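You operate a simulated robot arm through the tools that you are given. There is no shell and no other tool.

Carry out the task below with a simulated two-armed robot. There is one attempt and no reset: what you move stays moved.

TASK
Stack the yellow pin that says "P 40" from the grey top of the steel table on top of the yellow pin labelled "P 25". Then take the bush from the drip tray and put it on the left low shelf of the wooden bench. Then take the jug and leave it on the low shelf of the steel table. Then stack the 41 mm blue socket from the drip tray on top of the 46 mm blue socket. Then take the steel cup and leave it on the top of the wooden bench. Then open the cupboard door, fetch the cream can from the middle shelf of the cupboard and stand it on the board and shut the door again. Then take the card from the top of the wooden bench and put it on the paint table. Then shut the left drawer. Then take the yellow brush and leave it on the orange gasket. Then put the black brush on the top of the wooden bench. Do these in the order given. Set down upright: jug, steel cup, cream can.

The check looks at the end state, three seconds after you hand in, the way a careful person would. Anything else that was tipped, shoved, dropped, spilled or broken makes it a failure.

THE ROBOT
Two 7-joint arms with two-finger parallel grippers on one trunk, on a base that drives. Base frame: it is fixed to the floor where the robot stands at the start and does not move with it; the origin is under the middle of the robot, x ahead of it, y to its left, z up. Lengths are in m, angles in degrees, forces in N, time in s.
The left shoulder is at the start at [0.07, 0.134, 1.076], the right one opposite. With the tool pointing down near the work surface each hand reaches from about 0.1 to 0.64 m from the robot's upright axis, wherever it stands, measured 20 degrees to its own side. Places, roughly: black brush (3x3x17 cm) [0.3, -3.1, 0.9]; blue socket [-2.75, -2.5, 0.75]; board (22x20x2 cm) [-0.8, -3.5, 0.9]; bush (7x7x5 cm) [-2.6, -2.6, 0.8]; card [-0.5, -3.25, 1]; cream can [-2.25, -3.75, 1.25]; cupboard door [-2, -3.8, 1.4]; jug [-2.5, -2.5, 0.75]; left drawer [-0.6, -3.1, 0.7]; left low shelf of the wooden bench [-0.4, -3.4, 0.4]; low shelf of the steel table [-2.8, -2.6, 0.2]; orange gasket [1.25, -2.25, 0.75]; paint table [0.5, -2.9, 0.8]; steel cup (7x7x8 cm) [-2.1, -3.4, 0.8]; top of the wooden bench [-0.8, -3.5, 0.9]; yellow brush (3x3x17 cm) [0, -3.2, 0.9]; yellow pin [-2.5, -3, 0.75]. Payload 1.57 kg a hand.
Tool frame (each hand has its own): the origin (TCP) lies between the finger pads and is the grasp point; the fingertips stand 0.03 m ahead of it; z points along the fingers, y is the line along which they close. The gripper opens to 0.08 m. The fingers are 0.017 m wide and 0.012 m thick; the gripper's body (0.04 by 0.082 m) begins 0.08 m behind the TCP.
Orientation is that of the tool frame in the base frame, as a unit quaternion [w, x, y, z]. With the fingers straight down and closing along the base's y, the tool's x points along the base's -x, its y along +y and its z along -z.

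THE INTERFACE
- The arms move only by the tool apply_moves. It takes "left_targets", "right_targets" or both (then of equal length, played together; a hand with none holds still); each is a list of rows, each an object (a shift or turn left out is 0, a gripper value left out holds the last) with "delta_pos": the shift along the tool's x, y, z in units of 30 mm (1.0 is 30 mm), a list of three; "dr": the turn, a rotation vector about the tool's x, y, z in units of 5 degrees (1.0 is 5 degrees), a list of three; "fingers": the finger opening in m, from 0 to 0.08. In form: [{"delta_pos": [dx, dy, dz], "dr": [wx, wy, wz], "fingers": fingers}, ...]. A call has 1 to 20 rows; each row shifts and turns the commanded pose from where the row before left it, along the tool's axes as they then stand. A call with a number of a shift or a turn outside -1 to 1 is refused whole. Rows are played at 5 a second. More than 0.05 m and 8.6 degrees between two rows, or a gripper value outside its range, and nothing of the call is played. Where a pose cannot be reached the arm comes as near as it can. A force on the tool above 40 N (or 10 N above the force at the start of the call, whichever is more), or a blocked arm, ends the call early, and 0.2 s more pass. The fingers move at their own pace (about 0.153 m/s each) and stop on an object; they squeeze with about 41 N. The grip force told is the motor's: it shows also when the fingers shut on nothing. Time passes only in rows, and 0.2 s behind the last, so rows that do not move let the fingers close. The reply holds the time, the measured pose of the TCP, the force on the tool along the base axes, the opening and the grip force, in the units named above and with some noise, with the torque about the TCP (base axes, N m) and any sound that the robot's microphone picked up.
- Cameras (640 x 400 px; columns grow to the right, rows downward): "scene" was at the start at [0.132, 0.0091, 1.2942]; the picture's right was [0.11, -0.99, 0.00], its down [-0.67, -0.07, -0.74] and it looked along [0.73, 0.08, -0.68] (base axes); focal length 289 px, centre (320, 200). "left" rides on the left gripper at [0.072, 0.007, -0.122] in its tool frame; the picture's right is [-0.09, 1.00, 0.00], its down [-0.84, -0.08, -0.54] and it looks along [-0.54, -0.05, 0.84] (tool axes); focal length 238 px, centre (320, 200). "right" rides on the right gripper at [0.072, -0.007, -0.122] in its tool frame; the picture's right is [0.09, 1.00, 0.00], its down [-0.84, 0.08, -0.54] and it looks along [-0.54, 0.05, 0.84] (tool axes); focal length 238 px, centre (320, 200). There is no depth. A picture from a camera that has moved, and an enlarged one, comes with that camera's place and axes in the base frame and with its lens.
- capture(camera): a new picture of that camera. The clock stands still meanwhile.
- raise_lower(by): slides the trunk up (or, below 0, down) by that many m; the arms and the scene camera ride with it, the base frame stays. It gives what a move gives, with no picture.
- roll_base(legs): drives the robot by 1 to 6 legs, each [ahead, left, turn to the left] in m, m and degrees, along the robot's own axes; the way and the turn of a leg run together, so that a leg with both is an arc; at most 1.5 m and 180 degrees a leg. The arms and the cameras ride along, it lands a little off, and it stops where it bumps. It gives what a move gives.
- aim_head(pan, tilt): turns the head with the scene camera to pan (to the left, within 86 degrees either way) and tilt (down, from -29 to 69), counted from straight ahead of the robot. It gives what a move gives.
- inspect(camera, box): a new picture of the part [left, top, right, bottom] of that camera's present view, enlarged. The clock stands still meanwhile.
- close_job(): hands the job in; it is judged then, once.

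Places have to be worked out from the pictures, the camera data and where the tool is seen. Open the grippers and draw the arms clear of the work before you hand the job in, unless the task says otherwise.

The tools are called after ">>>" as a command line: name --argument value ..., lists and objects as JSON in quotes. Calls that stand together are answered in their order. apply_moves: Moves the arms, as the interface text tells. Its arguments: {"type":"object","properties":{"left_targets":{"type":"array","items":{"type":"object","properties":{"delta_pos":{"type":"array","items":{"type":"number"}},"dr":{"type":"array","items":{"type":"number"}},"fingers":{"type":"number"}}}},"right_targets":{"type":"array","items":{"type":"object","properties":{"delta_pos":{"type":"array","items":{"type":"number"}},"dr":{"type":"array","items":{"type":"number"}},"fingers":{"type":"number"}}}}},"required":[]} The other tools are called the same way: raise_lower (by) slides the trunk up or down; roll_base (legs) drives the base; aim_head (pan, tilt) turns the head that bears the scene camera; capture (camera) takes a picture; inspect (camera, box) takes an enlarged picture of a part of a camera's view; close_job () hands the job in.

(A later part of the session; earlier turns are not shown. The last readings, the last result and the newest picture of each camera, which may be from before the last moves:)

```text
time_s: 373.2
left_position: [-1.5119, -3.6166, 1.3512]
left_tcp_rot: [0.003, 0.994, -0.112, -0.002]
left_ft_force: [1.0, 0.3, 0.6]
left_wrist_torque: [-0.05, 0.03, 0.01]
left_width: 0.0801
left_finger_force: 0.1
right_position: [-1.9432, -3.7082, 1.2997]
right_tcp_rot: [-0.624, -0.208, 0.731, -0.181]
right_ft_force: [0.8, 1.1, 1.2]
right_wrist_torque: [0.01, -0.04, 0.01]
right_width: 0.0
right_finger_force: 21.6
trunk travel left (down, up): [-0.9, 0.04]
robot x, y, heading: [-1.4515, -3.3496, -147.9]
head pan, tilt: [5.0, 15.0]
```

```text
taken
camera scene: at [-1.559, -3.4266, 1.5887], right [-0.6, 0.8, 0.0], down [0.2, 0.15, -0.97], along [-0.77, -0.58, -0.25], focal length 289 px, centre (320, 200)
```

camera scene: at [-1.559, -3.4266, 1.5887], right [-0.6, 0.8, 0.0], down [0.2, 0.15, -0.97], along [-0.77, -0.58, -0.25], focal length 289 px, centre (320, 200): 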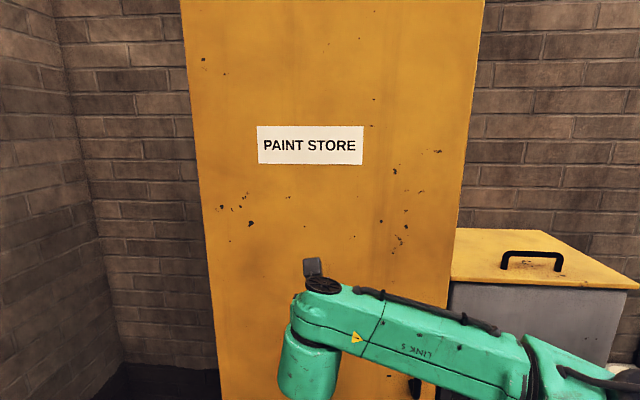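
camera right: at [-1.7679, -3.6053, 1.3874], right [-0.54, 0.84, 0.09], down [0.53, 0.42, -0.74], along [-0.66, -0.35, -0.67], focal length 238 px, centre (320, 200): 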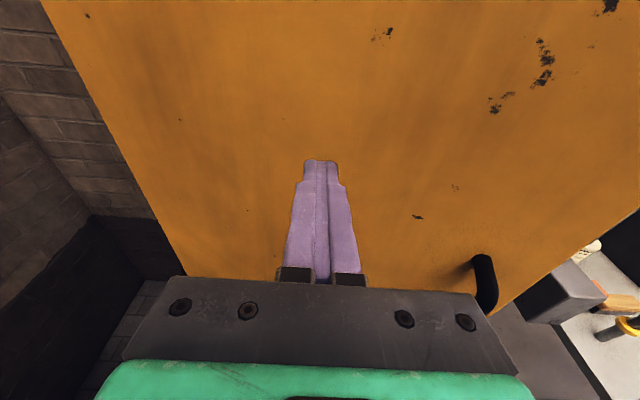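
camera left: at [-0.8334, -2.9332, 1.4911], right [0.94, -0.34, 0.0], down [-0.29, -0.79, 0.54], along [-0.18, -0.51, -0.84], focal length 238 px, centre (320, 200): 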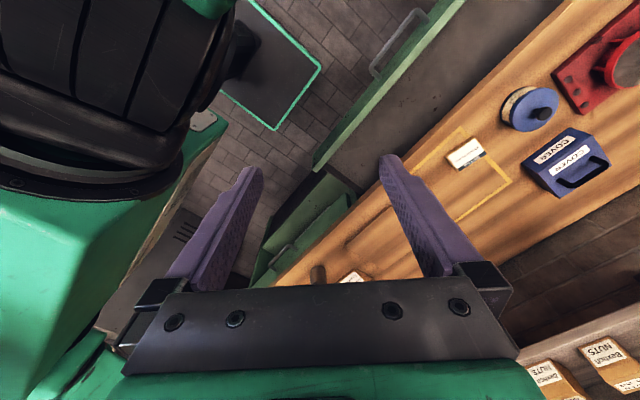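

Almost shut. I push another 0.04 m and check the gap on the right.

>>> roll_base --legs '[[0.04, 0, 0]]'

>>> aim_head --pan -15 --tilt 15

>>> capture --camera "scene"

>>> capture --camera "right"

```text
time_s: 374.2
left_position: [-1.5516, -3.6444, 1.3486]
left_tcp_rot: [0.003, 0.994, -0.112, 0.0]
left_ft_force: [0.5, 0.0, -0.2]
left_wrist_torque: [-0.01, -0.02, -0.02]
left_width: 0.0802
left_finger_force: 0.1
right_position: [-1.9796, -3.7343, 1.295]
right_tcp_rot: [-0.619, -0.208, 0.736, -0.178]
right_ft_force: [0.2, -0.6, 0.0]
right_wrist_torque: [-0.01, 0.01, -0.01]
right_width: 0.0
right_finger_force: 20.9
trunk travel left (down, up): [-0.9, 0.04]
robot x, y, heading: [-1.4846, -3.3717, -147.9]
head pan, tilt: [5.0, 15.0]
stopped in leg 1: the force on the tool passed its limit at 82 N (the readings are from after the stop); the commanded pose is now the measured one
```

```text
time_s: 375.1
left_position: [-1.5516, -3.6428, 1.3483]
left_tcp_rot: [0.001, 0.994, -0.112, 0.0]
left_ft_force: [0.2, 0.0, -0.1]
left_wrist_torque: [0.01, 0.0, -0.01]
left_width: 0.0803
left_finger_force: 0.1
right_position: [-1.9797, -3.7335, 1.2951]
right_tcp_rot: [-0.62, -0.208, 0.735, -0.178]
right_ft_force: [0.1, 0.8, 0.3]
right_wrist_torque: [0.03, 0.01, 0.02]
right_width: 0.0
right_finger_force: 21.3
trunk travel left (down, up): [-0.9, 0.04]
robot x, y, heading: [-1.4822, -3.3723, -148.2]
head pan, tilt: [-15.0, 15.0]
```

```text
taken
camera scene: at [-1.6157, -3.4245, 1.5876], right [-0.29, 0.96, 0.0], down [0.25, 0.08, -0.97], along [-0.92, -0.28, -0.26], focal length 289 px, centre (320, 200)
```

scene: 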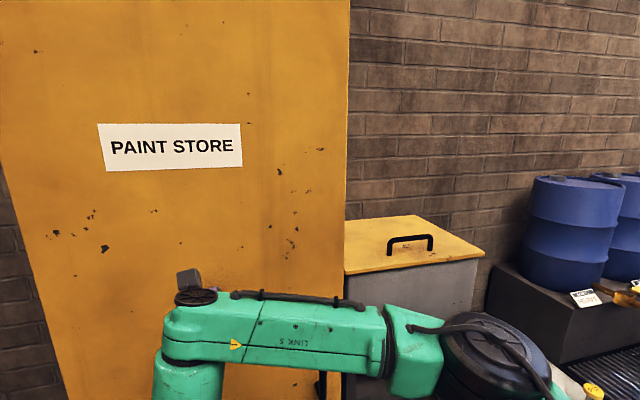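

```text
taken
camera right: at [-1.8854, -3.6808, 1.3864], right [-0.54, 0.84, 0.09], down [0.53, 0.42, -0.73], along [-0.65, -0.35, -0.67], focal length 238 px, centre (320, 200)
```

right: 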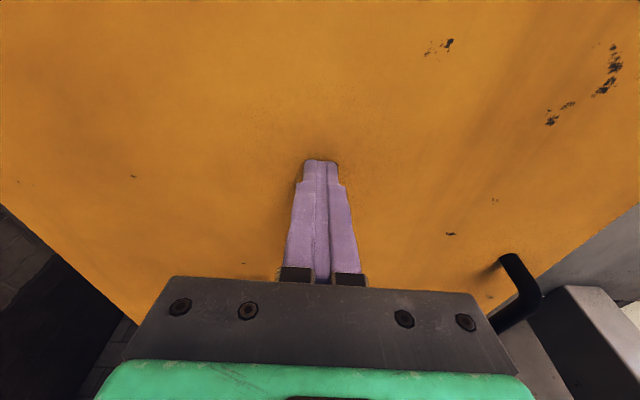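

The force peak shows the door hit its frame: it is shut. I back off 0.3 m and verify.

>>> roll_base --legs '[[-0.4, 0, 0]]'

>>> capture --camera "scene"

>>> inspect --camera "scene" --box '[140, 0, 460, 230]'

```text
time_s: 377.6
left_position: [-1.2065, -3.4269, 1.349]
left_tcp_rot: [0.001, 0.994, -0.109, 0.001]
left_ft_force: [0.3, -0.4, -0.4]
left_wrist_torque: [0.01, 0.0, 0.0]
left_width: 0.0801
left_finger_force: 0.1
right_position: [-1.6349, -3.5187, 1.2943]
right_tcp_rot: [-0.618, -0.211, 0.736, -0.18]
right_ft_force: [0.2, -0.2, 0.7]
right_wrist_torque: [-0.03, -0.04, 0.01]
right_width: 0.0001
right_finger_force: 21.8
trunk travel left (down, up): [-0.9, 0.04]
robot x, y, heading: [-1.1388, -3.1513, -148.0]
head pan, tilt: [-15.0, 15.0]
```

```text
taken
camera scene: at [-1.2721, -3.2091, 1.5873], right [-0.3, 0.95, 0.0], down [0.25, 0.08, -0.97], along [-0.92, -0.29, -0.26], focal length 289 px, centre (320, 200)
```

scene: 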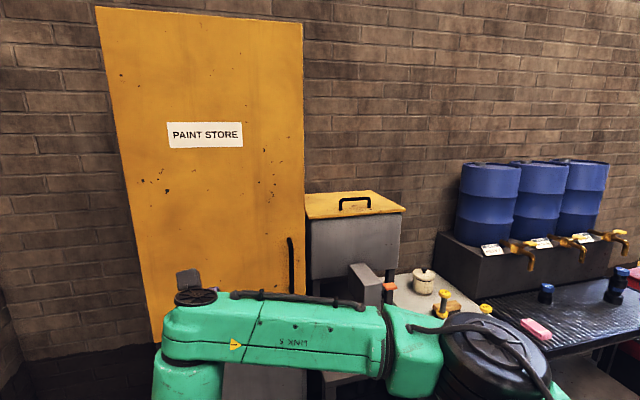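

```text
1.74 times, centred on (300, 115) of scene
camera zoom: at [-1.2721, -3.2091, 1.5873], right [-0.3, 0.95, 0.0], down [0.25, 0.08, -0.97], along [-0.92, -0.29, -0.26], focal length 503 px, centre (355, 348)
```

zoom: 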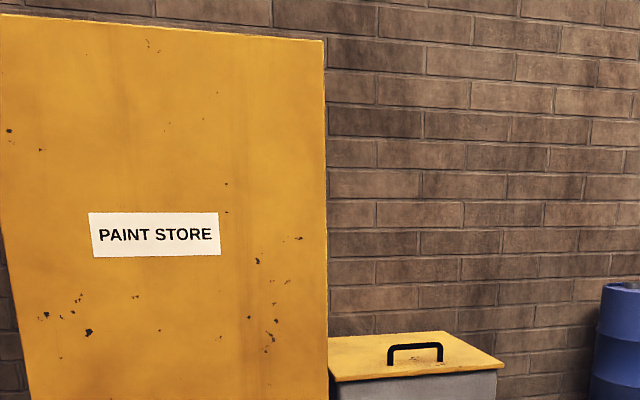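

From here I can't see the gap side. I slide right 0.5 m and look at the door's right edge.

>>> roll_base --legs '[[-0.2, -0.5, 0]]'

>>> aim_head --pan 22 --tilt 10

>>> capture --camera "scene"

>>> inspect --camera "scene" --box '[220, 60, 420, 300]'

```text
time_s: 380.7
left_position: [-1.2949, -2.9038, 1.348]
left_tcp_rot: [0.0, 0.994, -0.107, 0.001]
left_ft_force: [0.7, -0.4, 0.0]
left_wrist_torque: [0.03, 0.01, 0.01]
left_width: 0.0798
left_finger_force: 0.1
right_position: [-1.722, -2.9982, 1.2931]
right_tcp_rot: [-0.619, -0.213, 0.734, -0.182]
right_ft_force: [1.4, -0.6, 0.3]
right_wrist_torque: [-0.01, -0.03, -0.05]
right_width: 0.0
right_finger_force: 21.2
trunk travel left (down, up): [-0.9, 0.04]
robot x, y, heading: [-1.2314, -2.6287, -147.6]
head pan, tilt: [-15.0, 15.0]
```

```text
time_s: 381.7
left_position: [-1.2964, -2.9012, 1.3479]
left_tcp_rot: [0.001, 0.994, -0.107, 0.001]
left_ft_force: [1.1, -0.4, 0.6]
left_wrist_torque: [0.01, 0.01, -0.02]
left_width: 0.0799
left_finger_force: 0.0
right_position: [-1.7237, -2.9965, 1.2951]
right_tcp_rot: [-0.619, -0.212, 0.734, -0.182]
right_ft_force: [0.8, -0.3, -0.3]
right_wrist_torque: [-0.03, 0.0, -0.01]
right_width: 0.0
right_finger_force: 21.4
trunk travel left (down, up): [-0.9, 0.04]
robot x, y, heading: [-1.2301, -2.6313, -147.4]
head pan, tilt: [22.0, 10.0]
```

```text
taken
camera scene: at [-1.327, -2.7315, 1.5957], right [-0.82, 0.58, 0.0], down [0.1, 0.14, -0.98], along [-0.57, -0.8, -0.17], focal length 289 px, centre (320, 200)
```

scene: 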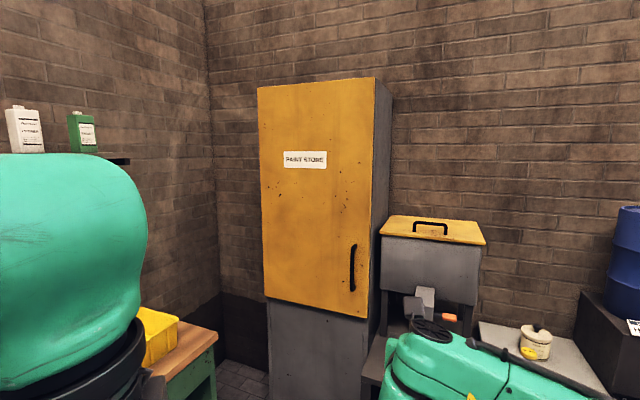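

```text
1.67 times, centred on (320, 180) of scene
camera zoom: at [-1.327, -2.7315, 1.5957], right [-0.82, 0.58, 0.0], down [0.1, 0.14, -0.98], along [-0.57, -0.8, -0.17], focal length 482 px, centre (320, 233)
```

zoom: 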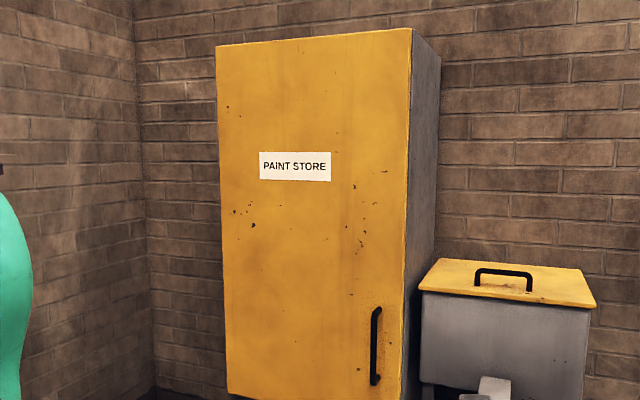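

The door is flush. Next the card: I lower the trunk, turn back to the bench, and look at the card closely.

>>> raise_lower --by -0.25

>>> roll_base --legs '[[0, 0, 89], [0, 0.05, 0]]'

>>> aim_head --pan 10 --tilt 35

>>> capture --camera "scene"

>>> capture --camera "left"

```text
time_s: 384.3
left_position: [-1.2941, -2.9019, 1.0998]
left_tcp_rot: [0.001, 0.994, -0.108, 0.001]
left_ft_force: [0.2, 1.5, 0.6]
left_wrist_torque: [-0.01, 0.01, 0.0]
left_width: 0.08
left_finger_force: 0.0
right_position: [-1.7234, -2.996, 1.0454]
right_tcp_rot: [-0.619, -0.212, 0.734, -0.182]
right_ft_force: [-0.7, -0.3, 0.0]
right_wrist_torque: [0.02, 0.0, -0.03]
right_width: 0.0
right_finger_force: 21.3
trunk travel left (down, up): [-0.65, 0.29]
robot x, y, heading: [-1.2293, -2.6278, -147.6]
head pan, tilt: [22.0, 10.0]
```

```text
time_s: 388.9
left_position: [-0.921, -2.6891, 1.0994]
left_tcp_rot: [0.0, 0.799, 0.602, 0.003]
left_ft_force: [-0.6, -1.0, 0.5]
left_wrist_torque: [0.01, 0.03, 0.02]
left_width: 0.0803
left_finger_force: 0.0
right_position: [-0.8554, -3.1226, 1.0447]
right_tcp_rot: [0.326, 0.657, -0.39, 0.557]
right_ft_force: [-0.6, 0.3, -0.7]
right_wrist_torque: [-0.01, -0.02, -0.01]
right_width: 0.0002
right_finger_force: 21.0
trunk travel left (down, up): [-0.65, 0.29]
robot x, y, heading: [-1.1886, -2.6094, -60.9]
head pan, tilt: [22.0, 10.0]
```

```text
time_s: 389.8
left_position: [-0.92, -2.6896, 1.0998]
left_tcp_rot: [0.0, 0.799, 0.602, 0.001]
left_ft_force: [-0.3, 1.0, 0.3]
left_wrist_torque: [0.01, -0.02, 0.02]
left_width: 0.0799
left_finger_force: 0.0
right_position: [-0.8534, -3.1232, 1.0458]
right_tcp_rot: [0.327, 0.657, -0.391, 0.555]
right_ft_force: [-0.5, 0.3, 0.1]
right_wrist_torque: [-0.02, -0.01, 0.03]
right_width: 0.0001
right_finger_force: 21.5
trunk travel left (down, up): [-0.65, 0.29]
robot x, y, heading: [-1.1915, -2.6098, -61.0]
head pan, tilt: [10.0, 35.0]
```

```text
taken
camera scene: at [-1.1092, -2.718, 1.3057], right [-0.78, -0.63, 0.0], down [-0.36, 0.45, -0.82], along [0.52, -0.64, -0.57], focal length 289 px, centre (320, 200)
```

scene: 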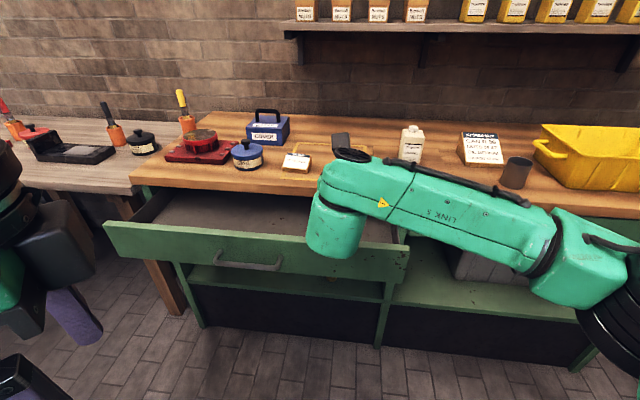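

```text
taken
camera left: at [-0.8933, -2.6219, 1.2206], right [0.93, -0.36, 0.0], down [-0.31, -0.78, 0.54], along [-0.2, -0.5, -0.84], focal length 238 px, centre (320, 200)
```

left: 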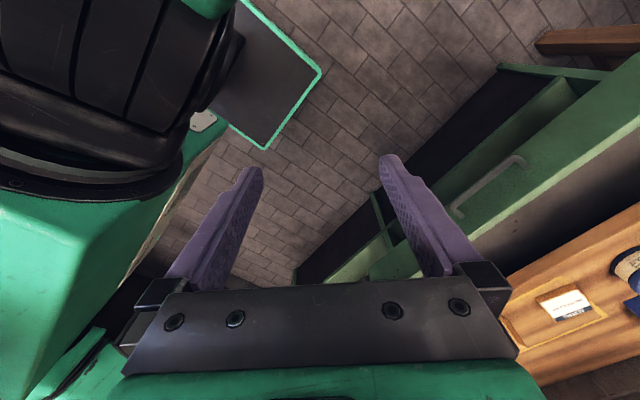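

The right arm blocks the view, so I draw it to the right and back; then I zoom on the card.

>>> apply_moves --right_targets '[{"delta_pos": [-0.08, 0.9, -0.5]}, {"delta_pos": [-0.08, 0.9, -0.5]}, {"delta_pos": [-0.08, 0.9, -0.5]}, {"delta_pos": [-0.08, 0.9, -0.5]}, {"delta_pos": [-0.08, 0.9, -0.5]}, {"delta_pos": [-0.08, 0.9, -0.5]}, {"delta_pos": [-0.08, 0.9, -0.5]}, {"delta_pos": [-0.08, 0.9, -0.5]}]'

>>> inspect --camera "scene" --box '[220, 100, 440, 220]'

>>> inspect --camera "scene" --box '[0, 80, 220, 220]'

```text
time_s: 391.6
left_position: [-0.9205, -2.6884, 1.0996]
left_tcp_rot: [0.0, 0.799, 0.601, 0.002]
left_ft_force: [-0.6, 0.0, -0.1]
left_wrist_torque: [0.0, 0.0, -0.02]
left_width: 0.0799
left_finger_force: 0.0
right_position: [-1.1028, -3.117, 1.0446]
right_tcp_rot: [0.328, 0.656, -0.391, 0.556]
right_ft_force: [0.1, 0.5, -0.1]
right_wrist_torque: [-0.01, -0.01, 0.07]
right_width: 0.0
right_finger_force: 21.0
trunk travel left (down, up): [-0.65, 0.29]
robot x, y, heading: [-1.1874, -2.6058, -61.4]
head pan, tilt: [10.0, 35.0]
```

```text
2.91 times, centred on (330, 160) of scene
camera zoom: at [-1.1103, -2.717, 1.3058], right [-0.78, -0.63, 0.0], down [-0.36, 0.45, -0.82], along [0.52, -0.64, -0.57], focal length 842 px, centre (291, 316)
```

zoom: 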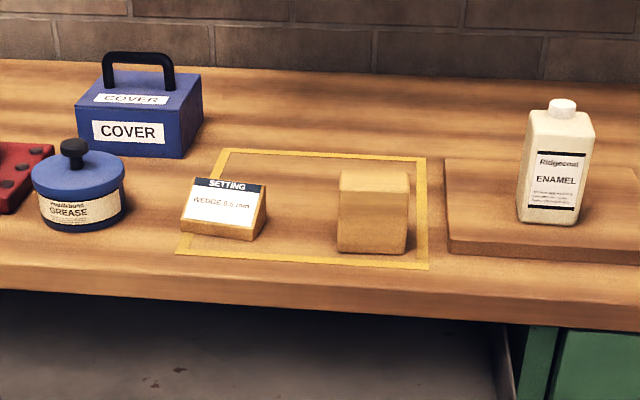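

```text
2.86 times, centred on (110, 150) of scene
camera zoom: at [-1.1103, -2.717, 1.3058], right [-0.78, -0.63, 0.0], down [-0.36, 0.45, -0.82], along [0.52, -0.64, -0.57], focal length 827 px, centre (920, 343)
```

zoom: 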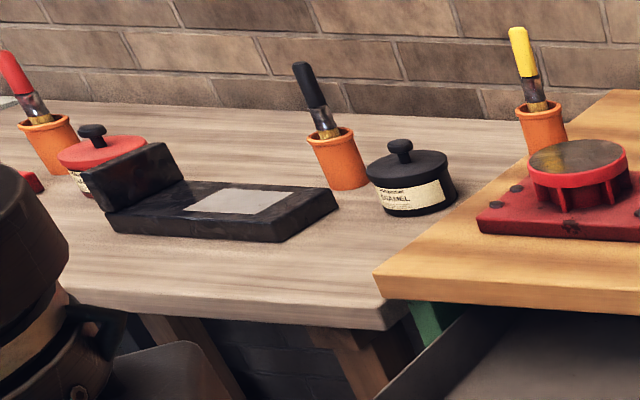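

The card is the wooden wedge with the "SETTING" label (≈ 8 cm long, 4.6 cm deep), so it must be gripped front-to-back, low. I extend the left hand, turn it 45° more so that it closes front-to-back, and drive up.

>>> apply_moves --left_targets '[{"delta_pos": [-0.712, 0.702, 0]}, {"delta_pos": [-0.712, 0.702, 0]}, {"delta_pos": [-0.712, 0.702, 0]}, {"delta_pos": [-0.712, 0.702, 0]}, {"delta_pos": [-0.712, 0.702, 0]}, {"delta_pos": [-0.712, 0.702, 0]}, {"delta_pos": [-0.712, 0.702, 0]}, {"delta_pos": [-0.712, 0.702, 0]}, {"delta_pos": [-0.712, 0.702, 0]}, {"delta_pos": [-0.712, 0.702, 0]}, {"dr": [0, 0, 1]}, {"dr": [0, 0, 1]}, {"dr": [0, 0, 1]}, {"dr": [0, 0, 1]}, {"dr": [0, 0, 1]}, {"dr": [0, 0, 1]}, {"dr": [0, 0, 1]}, {"dr": [0, 0, 1]}, {"dr": [0, 0, 1]}]'

>>> roll_base --legs '[[0.3, 0, 2.9]]'

>>> capture --camera "left"

>>> capture --camera "scene"

```text
time_s: 395.6
left_position: [-0.7761, -2.9527, 1.0993]
left_tcp_rot: [-0.001, 0.968, 0.25, 0.001]
left_ft_force: [-0.1, 0.8, -0.3]
left_wrist_torque: [-0.01, 0.0, 0.04]
left_width: 0.0801
left_finger_force: 0.0
right_position: [-1.1014, -3.1179, 1.0436]
right_tcp_rot: [0.326, 0.658, -0.39, 0.556]
right_ft_force: [-0.3, -0.2, 0.0]
right_wrist_torque: [0.01, 0.02, -0.02]
right_width: 0.0
right_finger_force: 20.8
trunk travel left (down, up): [-0.65, 0.29]
robot x, y, heading: [-1.1904, -2.6058, -60.7]
head pan, tilt: [10.0, 35.0]
```

```text
time_s: 397.6
left_position: [-0.6077, -3.1913, 1.1]
left_tcp_rot: [0.0, 0.962, 0.273, 0.001]
left_ft_force: [-0.3, 0.0, 0.4]
left_wrist_torque: [-0.01, 0.0, 0.0]
left_width: 0.0801
left_finger_force: 0.0
right_position: [-0.9272, -3.3727, 1.0443]
right_tcp_rot: [0.314, 0.666, -0.374, 0.564]
right_ft_force: [-0.1, 0.3, 0.0]
right_wrist_torque: [0.0, 0.0, -0.01]
right_width: 0.0
right_finger_force: 21.3
trunk travel left (down, up): [-0.65, 0.29]
robot x, y, heading: [-1.0366, -2.8636, -58.3]
head pan, tilt: [10.0, 35.0]
```

```text
taken
camera left: at [-0.5436, -3.1582, 1.2214], right [0.45, -0.9, 0.0], down [-0.75, -0.38, 0.54], along [-0.48, -0.24, -0.84], focal length 238 px, centre (320, 200)
```

left: 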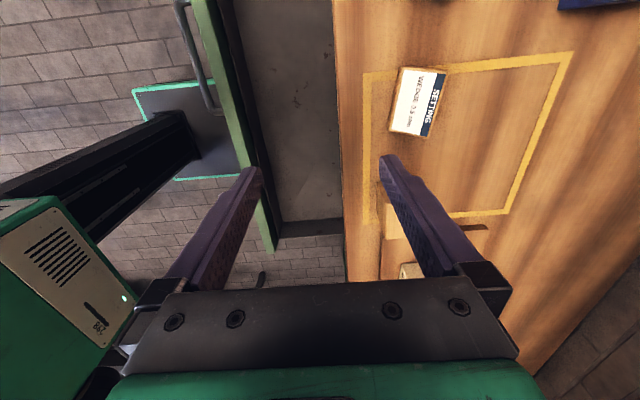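

```text
taken
camera scene: at [-0.9529, -2.9715, 1.3056], right [-0.75, -0.67, 0.0], down [-0.38, 0.43, -0.82], along [0.55, -0.61, -0.57], focal length 289 px, centre (320, 200)
```

scene: 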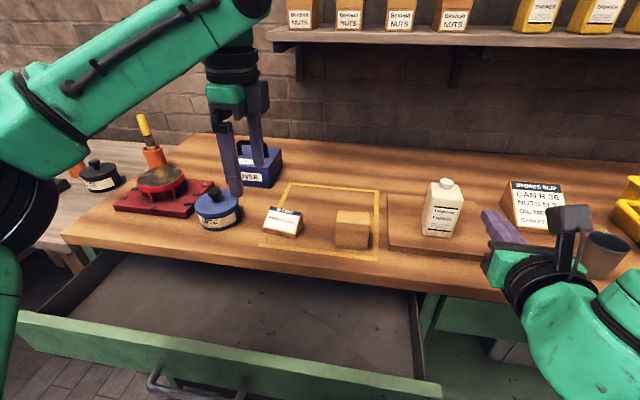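

The right hand is getting near the can, so I raise it 0.15 m first; then I zoom the left wrist view on the card.

>>> apply_moves --right_targets '[{"delta_pos": [0.98, 0, -0.16]}, {"delta_pos": [0.98, 0, -0.16]}, {"delta_pos": [0.98, 0, -0.16]}, {"delta_pos": [0.98, 0.5, -0.4]}, {"delta_pos": [0.98, 0.5, -0.4]}]'

>>> inspect --camera "left" --box '[350, 40, 490, 160]'

>>> inspect --camera "scene" --box '[190, 170, 390, 270]'

```text
time_s: 398.8
left_position: [-0.6094, -3.19, 1.101]
left_tcp_rot: [0.0, 0.962, 0.273, 0.002]
left_ft_force: [-0.2, 0.4, -1.0]
left_wrist_torque: [-0.02, -0.02, 0.0]
left_width: 0.08
left_finger_force: 0.1
right_position: [-0.9603, -3.3768, 1.1966]
right_tcp_rot: [0.314, 0.666, -0.374, 0.564]
right_ft_force: [0.1, -0.5, -1.2]
right_wrist_torque: [0.01, 0.02, -0.01]
right_width: 0.0001
right_finger_force: 21.4
trunk travel left (down, up): [-0.65, 0.29]
robot x, y, heading: [-1.0373, -2.8652, -58.3]
head pan, tilt: [10.0, 35.0]
```

```text
3.33 times, centred on (420, 100) of left
camera zoom: at [-0.5437, -3.1584, 1.2214], right [0.45, -0.9, 0.0], down [-0.75, -0.38, 0.54], along [-0.48, -0.24, -0.84], focal length 794 px, centre (-13, 533)
```

zoom: 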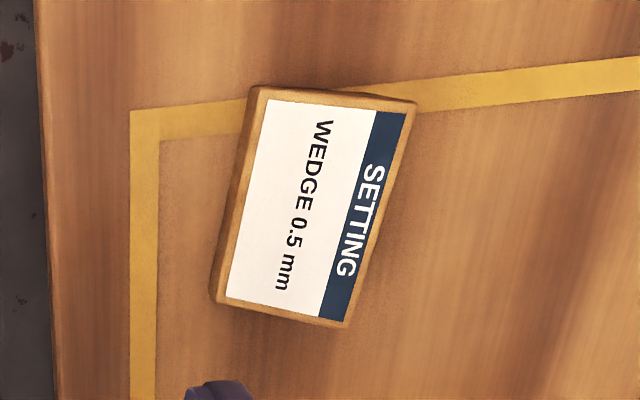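

```text
3.20 times, centred on (290, 220) of scene
camera zoom: at [-0.953, -2.9717, 1.3056], right [-0.75, -0.67, 0.0], down [-0.38, 0.43, -0.82], along [0.55, -0.61, -0.57], focal length 926 px, centre (416, 136)
```

zoom: 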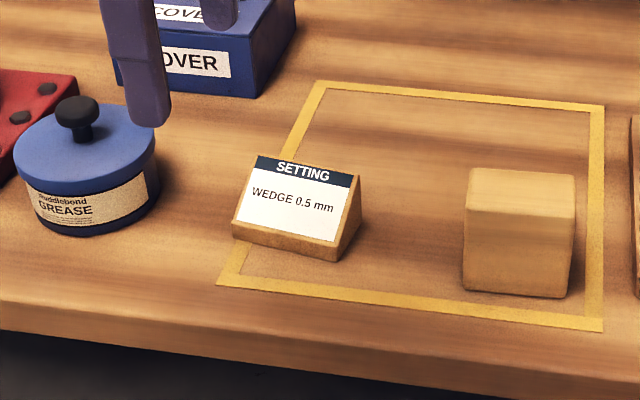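

The wedge is 8.5 × 5 × 3.5 cm, turned 7° against the bench; centre ≈ (-0.5445,-3.303). I drive 0.115 m forward and re-measure from above.

>>> roll_base --legs '[[0.115, 0, 0]]'

>>> apply_moves --left_targets '[{"dr": [0, 0, 0.75]}, {"dr": [0, 0, 0.75]}, {"delta_pos": [0, 0, 0]}]'

>>> inspect --camera "left" --box '[240, 20, 400, 150]'

>>> capture --camera "scene"

```text
time_s: 400.0
left_position: [-0.5506, -3.2844, 1.1003]
left_tcp_rot: [0.0, 0.962, 0.272, 0.001]
left_ft_force: [0.9, -0.8, -0.2]
left_wrist_torque: [-0.02, 0.0, -0.02]
left_width: 0.0802
left_finger_force: 0.3
right_position: [-0.9018, -3.4713, 1.1969]
right_tcp_rot: [0.315, 0.665, -0.375, 0.563]
right_ft_force: [-0.7, 0.3, 0.2]
right_wrist_torque: [0.02, 0.01, 0.0]
right_width: 0.0
right_finger_force: 21.4
trunk travel left (down, up): [-0.65, 0.29]
robot x, y, heading: [-0.9783, -2.9579, -58.2]
head pan, tilt: [10.0, 35.0]
```

```text
time_s: 400.8
left_position: [-0.5496, -3.2856, 1.0994]
left_tcp_rot: [0.0, 0.978, 0.21, 0.001]
left_ft_force: [-0.5, 0.2, 1.1]
left_wrist_torque: [-0.01, -0.02, -0.01]
left_width: 0.08
left_finger_force: 0.1
right_position: [-0.9012, -3.4714, 1.1971]
right_tcp_rot: [0.314, 0.666, -0.375, 0.563]
right_ft_force: [0.0, -0.2, -0.4]
right_wrist_torque: [-0.02, -0.01, -0.06]
right_width: 0.0003
right_finger_force: 21.2
trunk travel left (down, up): [-0.65, 0.29]
robot x, y, heading: [-0.9778, -2.9578, -58.4]
head pan, tilt: [10.0, 35.0]
```

```text
3.08 times, centred on (320, 85) of left
camera zoom: at [-0.4809, -3.2618, 1.2215], right [0.32, -0.95, 0.0], down [-0.8, -0.27, 0.54], along [-0.51, -0.17, -0.84], focal length 733 px, centre (320, 554)
```

zoom: 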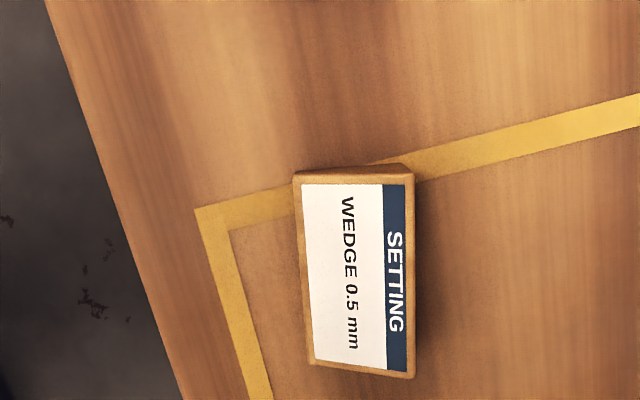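

```text
taken
camera scene: at [-0.8943, -3.0664, 1.3055], right [-0.75, -0.67, 0.0], down [-0.38, 0.43, -0.82], along [0.54, -0.61, -0.57], focal length 289 px, centre (320, 200)
```

scene: 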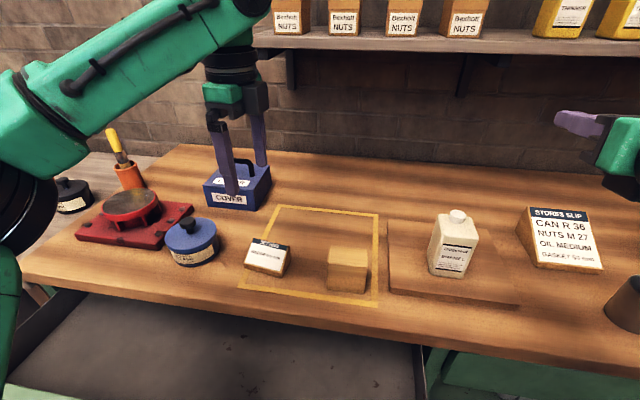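

Card in tool frame: centre (-2.5, +16) mm, aligned within 2°. I shift, and lower to just above it.

>>> apply_moves --left_targets '[{"delta_pos": [-0.08, 0.54, 0]}, {"delta_pos": [0, 0, 1]}, {"delta_pos": [0, 0, 1]}, {"delta_pos": [0, 0, 1]}, {"delta_pos": [0, 0, 1]}, {"delta_pos": [0, 0, 1]}, {"delta_pos": [0, 0, 0.6]}, {"delta_pos": [0, 0, 0]}]'

>>> capture --camera "left"

>>> inspect --camera "scene" --box '[160, 170, 380, 300]'

```text
time_s: 402.6
left_position: [-0.547, -3.3021, 0.9325]
left_tcp_rot: [0.001, 0.978, 0.21, 0.001]
left_ft_force: [-0.2, 0.3, 0.1]
left_wrist_torque: [0.01, -0.02, 0.02]
left_width: 0.08
left_finger_force: 0.0
right_position: [-0.901, -3.4716, 1.1972]
right_tcp_rot: [0.315, 0.665, -0.375, 0.564]
right_ft_force: [0.1, 0.5, 0.0]
right_wrist_torque: [0.02, -0.01, 0.0]
right_width: 0.0003
right_finger_force: 21.6
trunk travel left (down, up): [-0.65, 0.29]
robot x, y, heading: [-0.9771, -2.958, -58.3]
head pan, tilt: [10.0, 35.0]
```

```text
taken
camera left: at [-0.4779, -3.2793, 1.0534], right [0.32, -0.95, 0.0], down [-0.8, -0.27, 0.54], along [-0.51, -0.18, -0.84], focal length 238 px, centre (320, 200)
```

left: 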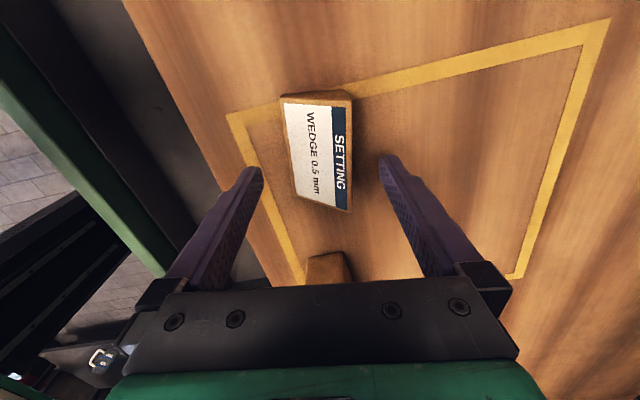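

```text
2.91 times, centred on (270, 235) of scene
camera zoom: at [-0.8945, -3.0661, 1.3056], right [-0.75, -0.67, 0.0], down [-0.38, 0.43, -0.82], along [0.54, -0.61, -0.57], focal length 842 px, centre (466, 98)
```

zoom: 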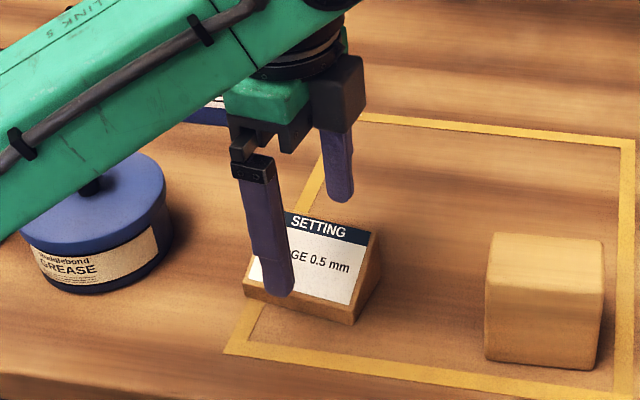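

Now the card is centred (±1 mm) between the fingers. I lower 34 mm and then creep to just above the bench.

>>> apply_moves --left_targets '[{"delta_pos": [0, 0, 0.6]}, {"delta_pos": [0, 0, 0.5]}, {"delta_pos": [0, 0, 0]}]'

>>> inspect --camera "scene" --box '[160, 170, 380, 300]'

```text
time_s: 403.4
left_position: [-0.546, -3.303, 0.8991]
left_tcp_rot: [0.0, 0.978, 0.209, 0.001]
left_ft_force: [-1.4, -0.1, -0.8]
left_wrist_torque: [0.02, 0.0, 0.04]
left_width: 0.0801
left_finger_force: 0.1
right_position: [-0.901, -3.4722, 1.1963]
right_tcp_rot: [0.315, 0.665, -0.375, 0.564]
right_ft_force: [0.1, -0.3, 0.9]
right_wrist_torque: [0.01, 0.03, -0.03]
right_width: 0.0
right_finger_force: 21.4
trunk travel left (down, up): [-0.65, 0.29]
robot x, y, heading: [-0.9801, -2.9598, -58.4]
head pan, tilt: [10.0, 35.0]
```

```text
2.91 times, centred on (270, 235) of scene
camera zoom: at [-0.8946, -3.0661, 1.3056], right [-0.75, -0.67, 0.0], down [-0.38, 0.43, -0.82], along [0.54, -0.61, -0.57], focal length 842 px, centre (466, 98)
```

zoom: 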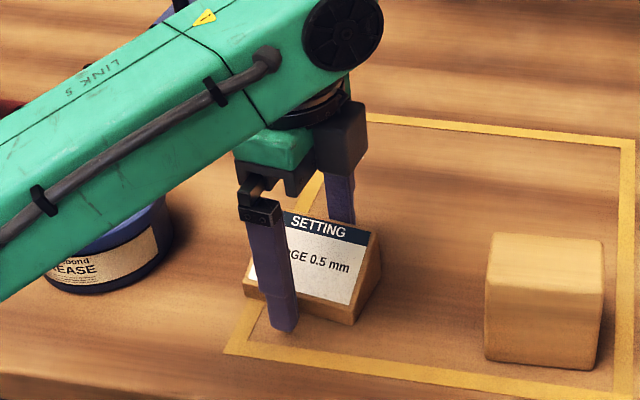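

No contact yet. I creep 6 mm further.

>>> apply_moves --left_targets '[{"delta_pos": [0, 0, 0.06]}, {"delta_pos": [0, 0, 0.06]}, {"delta_pos": [0, 0, 0.06]}, {"delta_pos": [0, 0, 0]}]'

```text
time_s: 404.4
left_position: [-0.5453, -3.3016, 0.8939]
left_tcp_rot: [0.0, 0.978, 0.21, 0.001]
left_ft_force: [-0.1, 0.0, -0.7]
left_wrist_torque: [0.0, -0.01, 0.02]
left_width: 0.08
left_finger_force: 0.0
right_position: [-0.9006, -3.4725, 1.1961]
right_tcp_rot: [0.314, 0.666, -0.374, 0.564]
right_ft_force: [0.2, -0.5, -0.2]
right_wrist_torque: [-0.01, 0.02, 0.01]
right_width: 0.0
right_finger_force: 21.6
trunk travel left (down, up): [-0.65, 0.29]
robot x, y, heading: [-0.9786, -2.9568, -58.4]
head pan, tilt: [10.0, 35.0]
```

Tips at ≈ 0.864. I go 2.5 mm lower and close the fingers.

>>> apply_moves --left_targets '[{"delta_pos": [0, 0, 0.05]}, {"delta_pos": [0, 0, 0.04]}, {"delta_pos": [0, 0, 0]}]'

>>> apply_moves --left_targets '[{"fingers": 0.06}, {"fingers": 0.05}, {"fingers": 0.02}, {"delta_pos": [0, 0, 0]}, {"delta_pos": [0, 0, 0]}]'

>>> capture --camera "left"

>>> inspect --camera "scene" --box '[160, 170, 380, 300]'

```text
time_s: 405.2
left_position: [-0.5449, -3.3001, 0.8916]
left_tcp_rot: [0.0, 0.978, 0.209, 0.0]
left_ft_force: [0.1, 0.2, -0.9]
left_wrist_torque: [0.01, 0.02, 0.0]
left_width: 0.0801
left_finger_force: 0.1
right_position: [-0.9013, -3.4716, 1.1952]
right_tcp_rot: [0.314, 0.666, -0.374, 0.563]
right_ft_force: [0.9, -1.1, 0.5]
right_wrist_torque: [-0.02, -0.01, 0.06]
right_width: 0.0001
right_finger_force: 22.0
trunk travel left (down, up): [-0.65, 0.29]
robot x, y, heading: [-0.9778, -2.9592, -58.1]
head pan, tilt: [10.0, 35.0]
```

```text
time_s: 406.4
left_position: [-0.5452, -3.2999, 0.8911]
left_tcp_rot: [0.0, 0.978, 0.21, 0.0]
left_ft_force: [0.0, 0.4, 0.4]
left_wrist_torque: [0.08, 0.09, -0.05]
left_width: 0.0486
left_finger_force: 41.0
right_position: [-0.901, -3.4728, 1.1964]
right_tcp_rot: [0.314, 0.666, -0.374, 0.564]
right_ft_force: [-0.1, 0.0, -0.6]
right_wrist_torque: [0.03, -0.02, -0.01]
right_width: 0.0
right_finger_force: 21.6
trunk travel left (down, up): [-0.65, 0.29]
robot x, y, heading: [-0.9762, -2.9567, -58.6]
head pan, tilt: [10.0, 35.0]
```

```text
taken
camera left: at [-0.4771, -3.2772, 1.0122], right [0.32, -0.95, 0.0], down [-0.8, -0.27, 0.54], along [-0.51, -0.17, -0.84], focal length 238 px, centre (320, 200)
```

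left: 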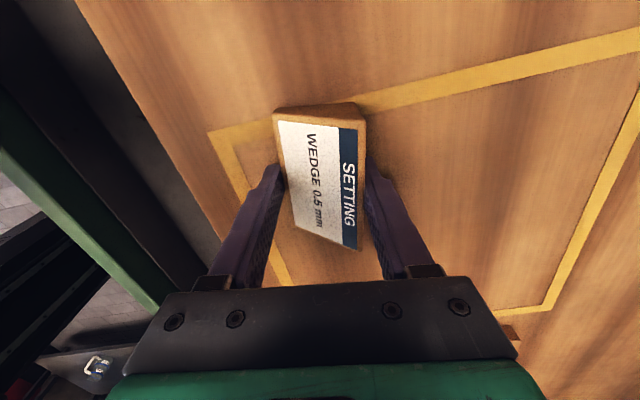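

```text
2.91 times, centred on (270, 235) of scene
camera zoom: at [-0.8945, -3.0661, 1.3056], right [-0.75, -0.67, 0.0], down [-0.38, 0.43, -0.82], along [0.54, -0.61, -0.57], focal length 842 px, centre (466, 98)
```

zoom: 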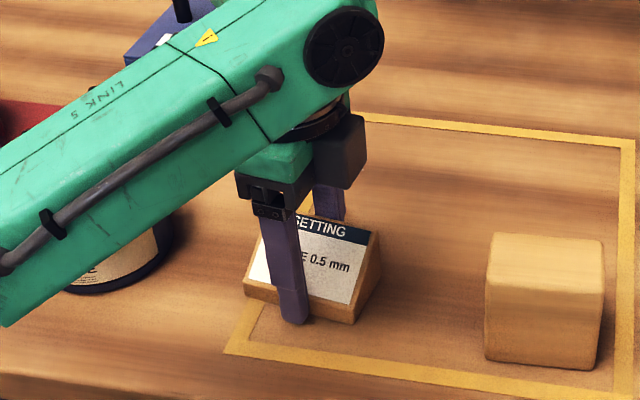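

Card gripped (48.6 mm). I lift 25 mm slowly and check that it comes along.

>>> apply_moves --left_targets '[{"delta_pos": [0, 0, -0.2]}, {"delta_pos": [0, 0, -0.3]}, {"delta_pos": [0, 0, -0.35]}, {"delta_pos": [0, 0, 0]}]'

>>> capture --camera "left"

>>> inspect --camera "scene" --box '[160, 170, 380, 300]'

```text
time_s: 407.4
left_position: [-0.546, -3.3013, 0.9164]
left_tcp_rot: [0.0, 0.978, 0.21, 0.001]
left_ft_force: [-0.6, 0.3, -1.4]
left_wrist_torque: [-0.03, 0.04, 0.03]
left_width: 0.0482
left_finger_force: 40.6
right_position: [-0.9009, -3.4724, 1.1964]
right_tcp_rot: [0.314, 0.666, -0.375, 0.563]
right_ft_force: [-0.1, 0.4, 0.3]
right_wrist_torque: [-0.02, -0.01, 0.01]
right_width: 0.0001
right_finger_force: 20.8
trunk travel left (down, up): [-0.65, 0.29]
robot x, y, heading: [-0.977, -2.9558, -58.1]
head pan, tilt: [10.0, 35.0]
```

```text
taken
camera left: at [-0.4763, -3.2778, 1.0375], right [0.32, -0.95, 0.0], down [-0.8, -0.27, 0.54], along [-0.51, -0.17, -0.84], focal length 238 px, centre (320, 200)
```

left: 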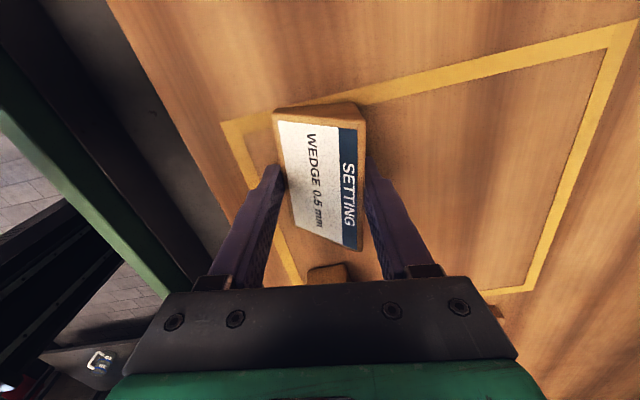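

```text
2.91 times, centred on (270, 235) of scene
camera zoom: at [-0.894, -3.0665, 1.3055], right [-0.75, -0.67, 0.0], down [-0.38, 0.43, -0.82], along [0.54, -0.61, -0.57], focal length 842 px, centre (466, 98)
```

zoom: 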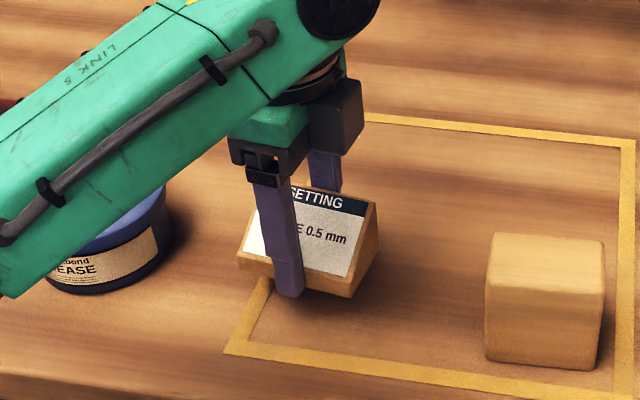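

The card is held firmly. I lift it clear, back off a little and slide left to the paint table.

>>> apply_moves --left_targets '[{"delta_pos": [0, 0, -1]}, {"delta_pos": [0, 0, -1]}, {"delta_pos": [0, 0, -1]}, {"delta_pos": [0, 0, -1]}, {"delta_pos": [0, 0, -1]}, {"delta_pos": [0, 0, -1]}, {"delta_pos": [0, 0, 0]}]'

>>> roll_base --legs '[[-0.3, 0, 0], [0, 0.8, 0]]'

>>> aim_head --pan 0 --tilt 35

>>> capture --camera "scene"

```text
time_s: 409.0
left_position: [-0.5438, -3.2977, 1.0952]
left_tcp_rot: [-0.001, 0.978, 0.21, 0.001]
left_ft_force: [0.2, 0.4, -2.8]
left_wrist_torque: [-0.01, 0.0, 0.03]
left_width: 0.0484
left_finger_force: 41.3
right_position: [-0.9013, -3.4717, 1.1967]
right_tcp_rot: [0.314, 0.666, -0.374, 0.564]
right_ft_force: [-0.3, 0.4, 0.6]
right_wrist_torque: [-0.01, 0.01, -0.03]
right_width: 0.0001
right_finger_force: 21.4
trunk travel left (down, up): [-0.65, 0.29]
robot x, y, heading: [-0.9791, -2.9589, -58.2]
head pan, tilt: [10.0, 35.0]
```

```text
time_s: 414.9
left_position: [-0.0195, -2.6457, 1.0952]
left_tcp_rot: [0.001, 0.98, 0.2, 0.001]
left_ft_force: [1.0, 0.3, -1.8]
left_wrist_torque: [0.02, 0.03, -0.04]
left_width: 0.0482
left_finger_force: 41.2
right_position: [-0.3767, -2.8133, 1.1957]
right_tcp_rot: [0.319, 0.663, -0.381, 0.56]
right_ft_force: [0.1, -0.8, 0.2]
right_wrist_torque: [-0.02, 0.0, -0.01]
right_width: 0.0
right_finger_force: 21.2
trunk travel left (down, up): [-0.65, 0.29]
robot x, y, heading: [-0.4472, -2.2965, -59.2]
head pan, tilt: [10.0, 35.0]
```

```text
time_s: 415.6
left_position: [-0.0176, -2.6458, 1.0966]
left_tcp_rot: [-0.001, 0.98, 0.2, 0.0]
left_ft_force: [0.4, 0.7, -2.1]
left_wrist_torque: [0.03, 0.01, -0.01]
left_width: 0.048
left_finger_force: 40.4
right_position: [-0.3767, -2.8143, 1.1977]
right_tcp_rot: [0.319, 0.663, -0.38, 0.56]
right_ft_force: [1.0, 0.4, -0.6]
right_wrist_torque: [0.03, -0.02, 0.01]
right_width: 0.0
right_finger_force: 21.7
trunk travel left (down, up): [-0.65, 0.29]
robot x, y, heading: [-0.4437, -2.2969, -59.5]
head pan, tilt: [0.0, 35.0]
```

```text
taken
camera scene: at [-0.3742, -2.4163, 1.3055], right [-0.86, -0.51, 0.0], down [-0.29, 0.49, -0.82], along [0.42, -0.7, -0.57], focal length 289 px, centre (320, 200)
```

scene: 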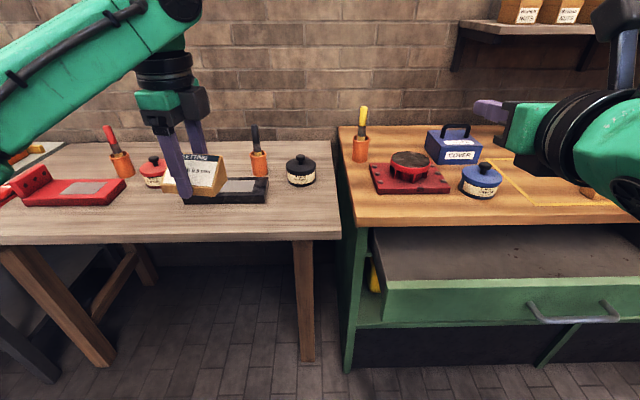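

The paint table's front-right area is free. I drive so that the card comes over that spot (ahead 0.31, right 0.12).

>>> roll_base --legs '[[0.2, -0.12, 1], [0.11, 0, 0]]'

>>> capture --camera "left"

>>> aim_head --pan 15 --tilt 45

>>> capture --camera "scene"

```text
time_s: 418.1
left_position: [0.0384, -2.9649, 1.0965]
left_tcp_rot: [0.0, 0.979, 0.203, 0.001]
left_ft_force: [-0.4, -0.2, -2.8]
left_wrist_torque: [-0.01, 0.03, -0.04]
left_width: 0.048
left_finger_force: 41.3
right_position: [-0.3196, -3.1357, 1.1966]
right_tcp_rot: [0.318, 0.664, -0.379, 0.562]
right_ft_force: [-0.7, 0.5, 0.6]
right_wrist_torque: [0.01, 0.0, 0.0]
right_width: 0.0001
right_finger_force: 21.9
trunk travel left (down, up): [-0.65, 0.29]
robot x, y, heading: [-0.3943, -2.621, -59.1]
head pan, tilt: [0.0, 35.0]
```

```text
taken
camera left: at [0.1066, -2.9439, 1.2177], right [0.31, -0.95, 0.0], down [-0.8, -0.26, 0.54], along [-0.51, -0.17, -0.84], focal length 238 px, centre (320, 200)
```

left: 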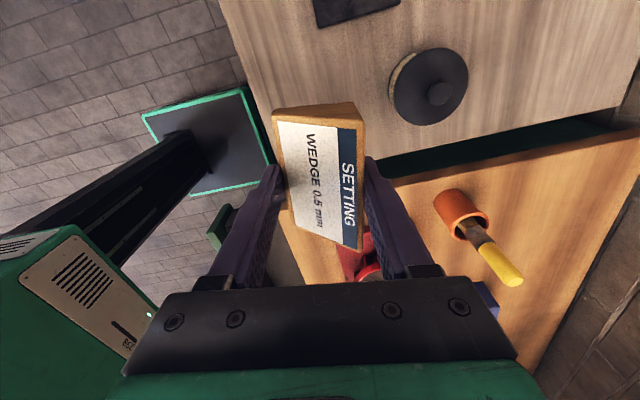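

```text
time_s: 418.9
left_position: [0.0379, -2.9678, 1.0954]
left_tcp_rot: [-0.001, 0.979, 0.203, 0.001]
left_ft_force: [-0.1, -0.5, -2.2]
left_wrist_torque: [0.03, -0.01, 0.01]
left_width: 0.0482
left_finger_force: 40.6
right_position: [-0.3203, -3.1365, 1.1958]
right_tcp_rot: [0.318, 0.663, -0.379, 0.561]
right_ft_force: [-1.2, 0.1, 0.1]
right_wrist_torque: [-0.01, -0.02, -0.02]
right_width: 0.0
right_finger_force: 21.5
trunk travel left (down, up): [-0.65, 0.29]
robot x, y, heading: [-0.3866, -2.6206, -59.0]
head pan, tilt: [15.0, 45.0]
```

```text
taken
camera scene: at [-0.3069, -2.7211, 1.2907], right [-0.7, -0.72, 0.0], down [-0.51, 0.49, -0.71], along [0.51, -0.49, -0.71], focal length 289 px, centre (320, 200)
```

scene: 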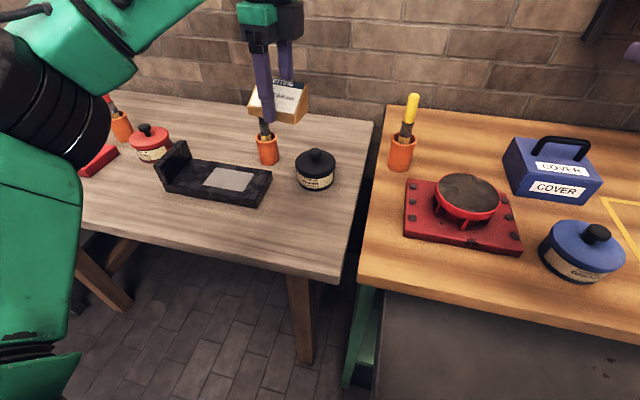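

The card is over the free front-right part of the paint table (s≈-0.19, d≈0.09). I lower it 0.25 m and look.

>>> apply_moves --left_targets '[{"delta_pos": [0, 0, 0.7]}, {"delta_pos": [0, 0, 1]}, {"delta_pos": [0, 0, 1]}, {"delta_pos": [0, 0, 1]}, {"delta_pos": [0, 0, 1]}, {"delta_pos": [0, 0, 1]}, {"delta_pos": [0, 0, 1]}, {"delta_pos": [0, 0, 1]}, {"delta_pos": [0, 0, 0.6]}, {"delta_pos": [0, 0, 0]}]'

>>> capture --camera "left"

>>> capture --camera "scene"

```text
time_s: 421.1
left_position: [0.0357, -2.9679, 0.8473]
left_tcp_rot: [-0.001, 0.979, 0.202, 0.001]
left_ft_force: [-0.9, 0.5, -1.2]
left_wrist_torque: [0.01, 0.02, -0.03]
left_width: 0.0483
left_finger_force: 40.9
right_position: [-0.3198, -3.1366, 1.1962]
right_tcp_rot: [0.318, 0.664, -0.379, 0.561]
right_ft_force: [0.8, -0.4, -0.7]
right_wrist_torque: [0.0, 0.02, 0.01]
right_width: 0.0
right_finger_force: 21.2
trunk travel left (down, up): [-0.65, 0.29]
robot x, y, heading: [-0.3896, -2.6215, -58.9]
head pan, tilt: [15.0, 45.0]
```

```text
taken
camera left: at [0.1045, -2.9457, 0.9685], right [0.31, -0.95, 0.0], down [-0.8, -0.26, 0.54], along [-0.51, -0.17, -0.84], focal length 238 px, centre (320, 200)
```

left: 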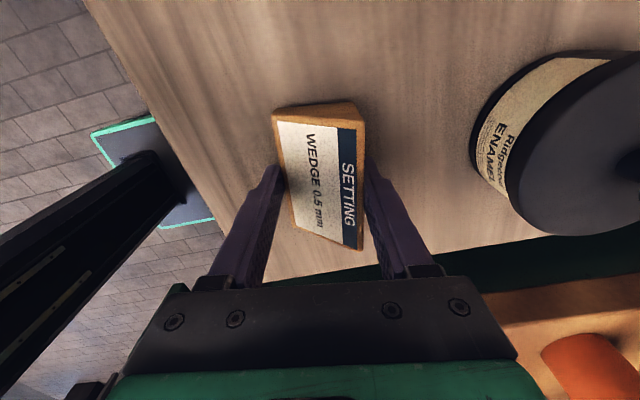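

```text
taken
camera scene: at [-0.3071, -2.7207, 1.2907], right [-0.7, -0.72, 0.0], down [-0.51, 0.49, -0.71], along [0.51, -0.49, -0.71], focal length 289 px, centre (320, 200)
```

scene: 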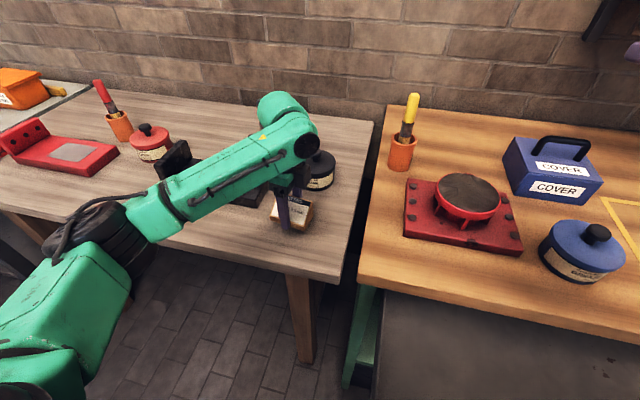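

The card hangs over the table beside the pot with plenty of room. I lower 36 mm, then creep to contact.

>>> apply_moves --left_targets '[{"delta_pos": [0, 0, 0.6]}, {"delta_pos": [0, 0, 0.6]}, {"delta_pos": [0, 0, 0]}]'

>>> apply_moves --left_targets '[{"delta_pos": [0, 0, 0.07]}, {"delta_pos": [0, 0, 0.07]}, {"delta_pos": [0, 0, 0]}]'

```text
time_s: 421.7
left_position: [0.038, -2.9697, 0.8306]
left_tcp_rot: [0.013, 0.979, 0.203, 0.005]
left_ft_force: [-8.1, 8.7, 27.3]
left_wrist_torque: [1.21, 0.03, 0.33]
left_width: 0.0485
left_finger_force: 41.1
right_position: [-0.3223, -3.1342, 1.1984]
right_tcp_rot: [0.318, 0.663, -0.379, 0.562]
right_ft_force: [0.8, -0.7, -0.9]
right_wrist_torque: [-0.03, 0.0, -0.01]
right_width: 0.0001
right_finger_force: 21.6
trunk travel left (down, up): [-0.65, 0.29]
robot x, y, heading: [-0.3908, -2.6184, -59.0]
head pan, tilt: [15.0, 45.0]
stopped in row 2 (left hand): the force on the tool passed its limit at 45 N (the readings are from after the stop); the commanded pose is now the measured one
```

```text
time_s: 422.2
left_position: [0.0392, -2.9718, 0.8311]
left_tcp_rot: [0.016, 0.979, 0.203, 0.006]
left_ft_force: [-3.5, 7.8, 20.8]
left_wrist_torque: [0.81, 0.29, 0.04]
left_width: 0.0482
left_finger_force: 40.9
right_position: [-0.3232, -3.1335, 1.1976]
right_tcp_rot: [0.318, 0.662, -0.379, 0.563]
right_ft_force: [-0.1, 0.1, 0.2]
right_wrist_torque: [0.01, -0.01, 0.05]
right_width: 0.0001
right_finger_force: 21.0
trunk travel left (down, up): [-0.65, 0.29]
robot x, y, heading: [-0.3908, -2.6211, -59.0]
head pan, tilt: [15.0, 45.0]
stopped in row 2 (left hand): the force on the tool passed its limit at 42 N (the readings are from after the stop); the commanded pose is now the measured one
```

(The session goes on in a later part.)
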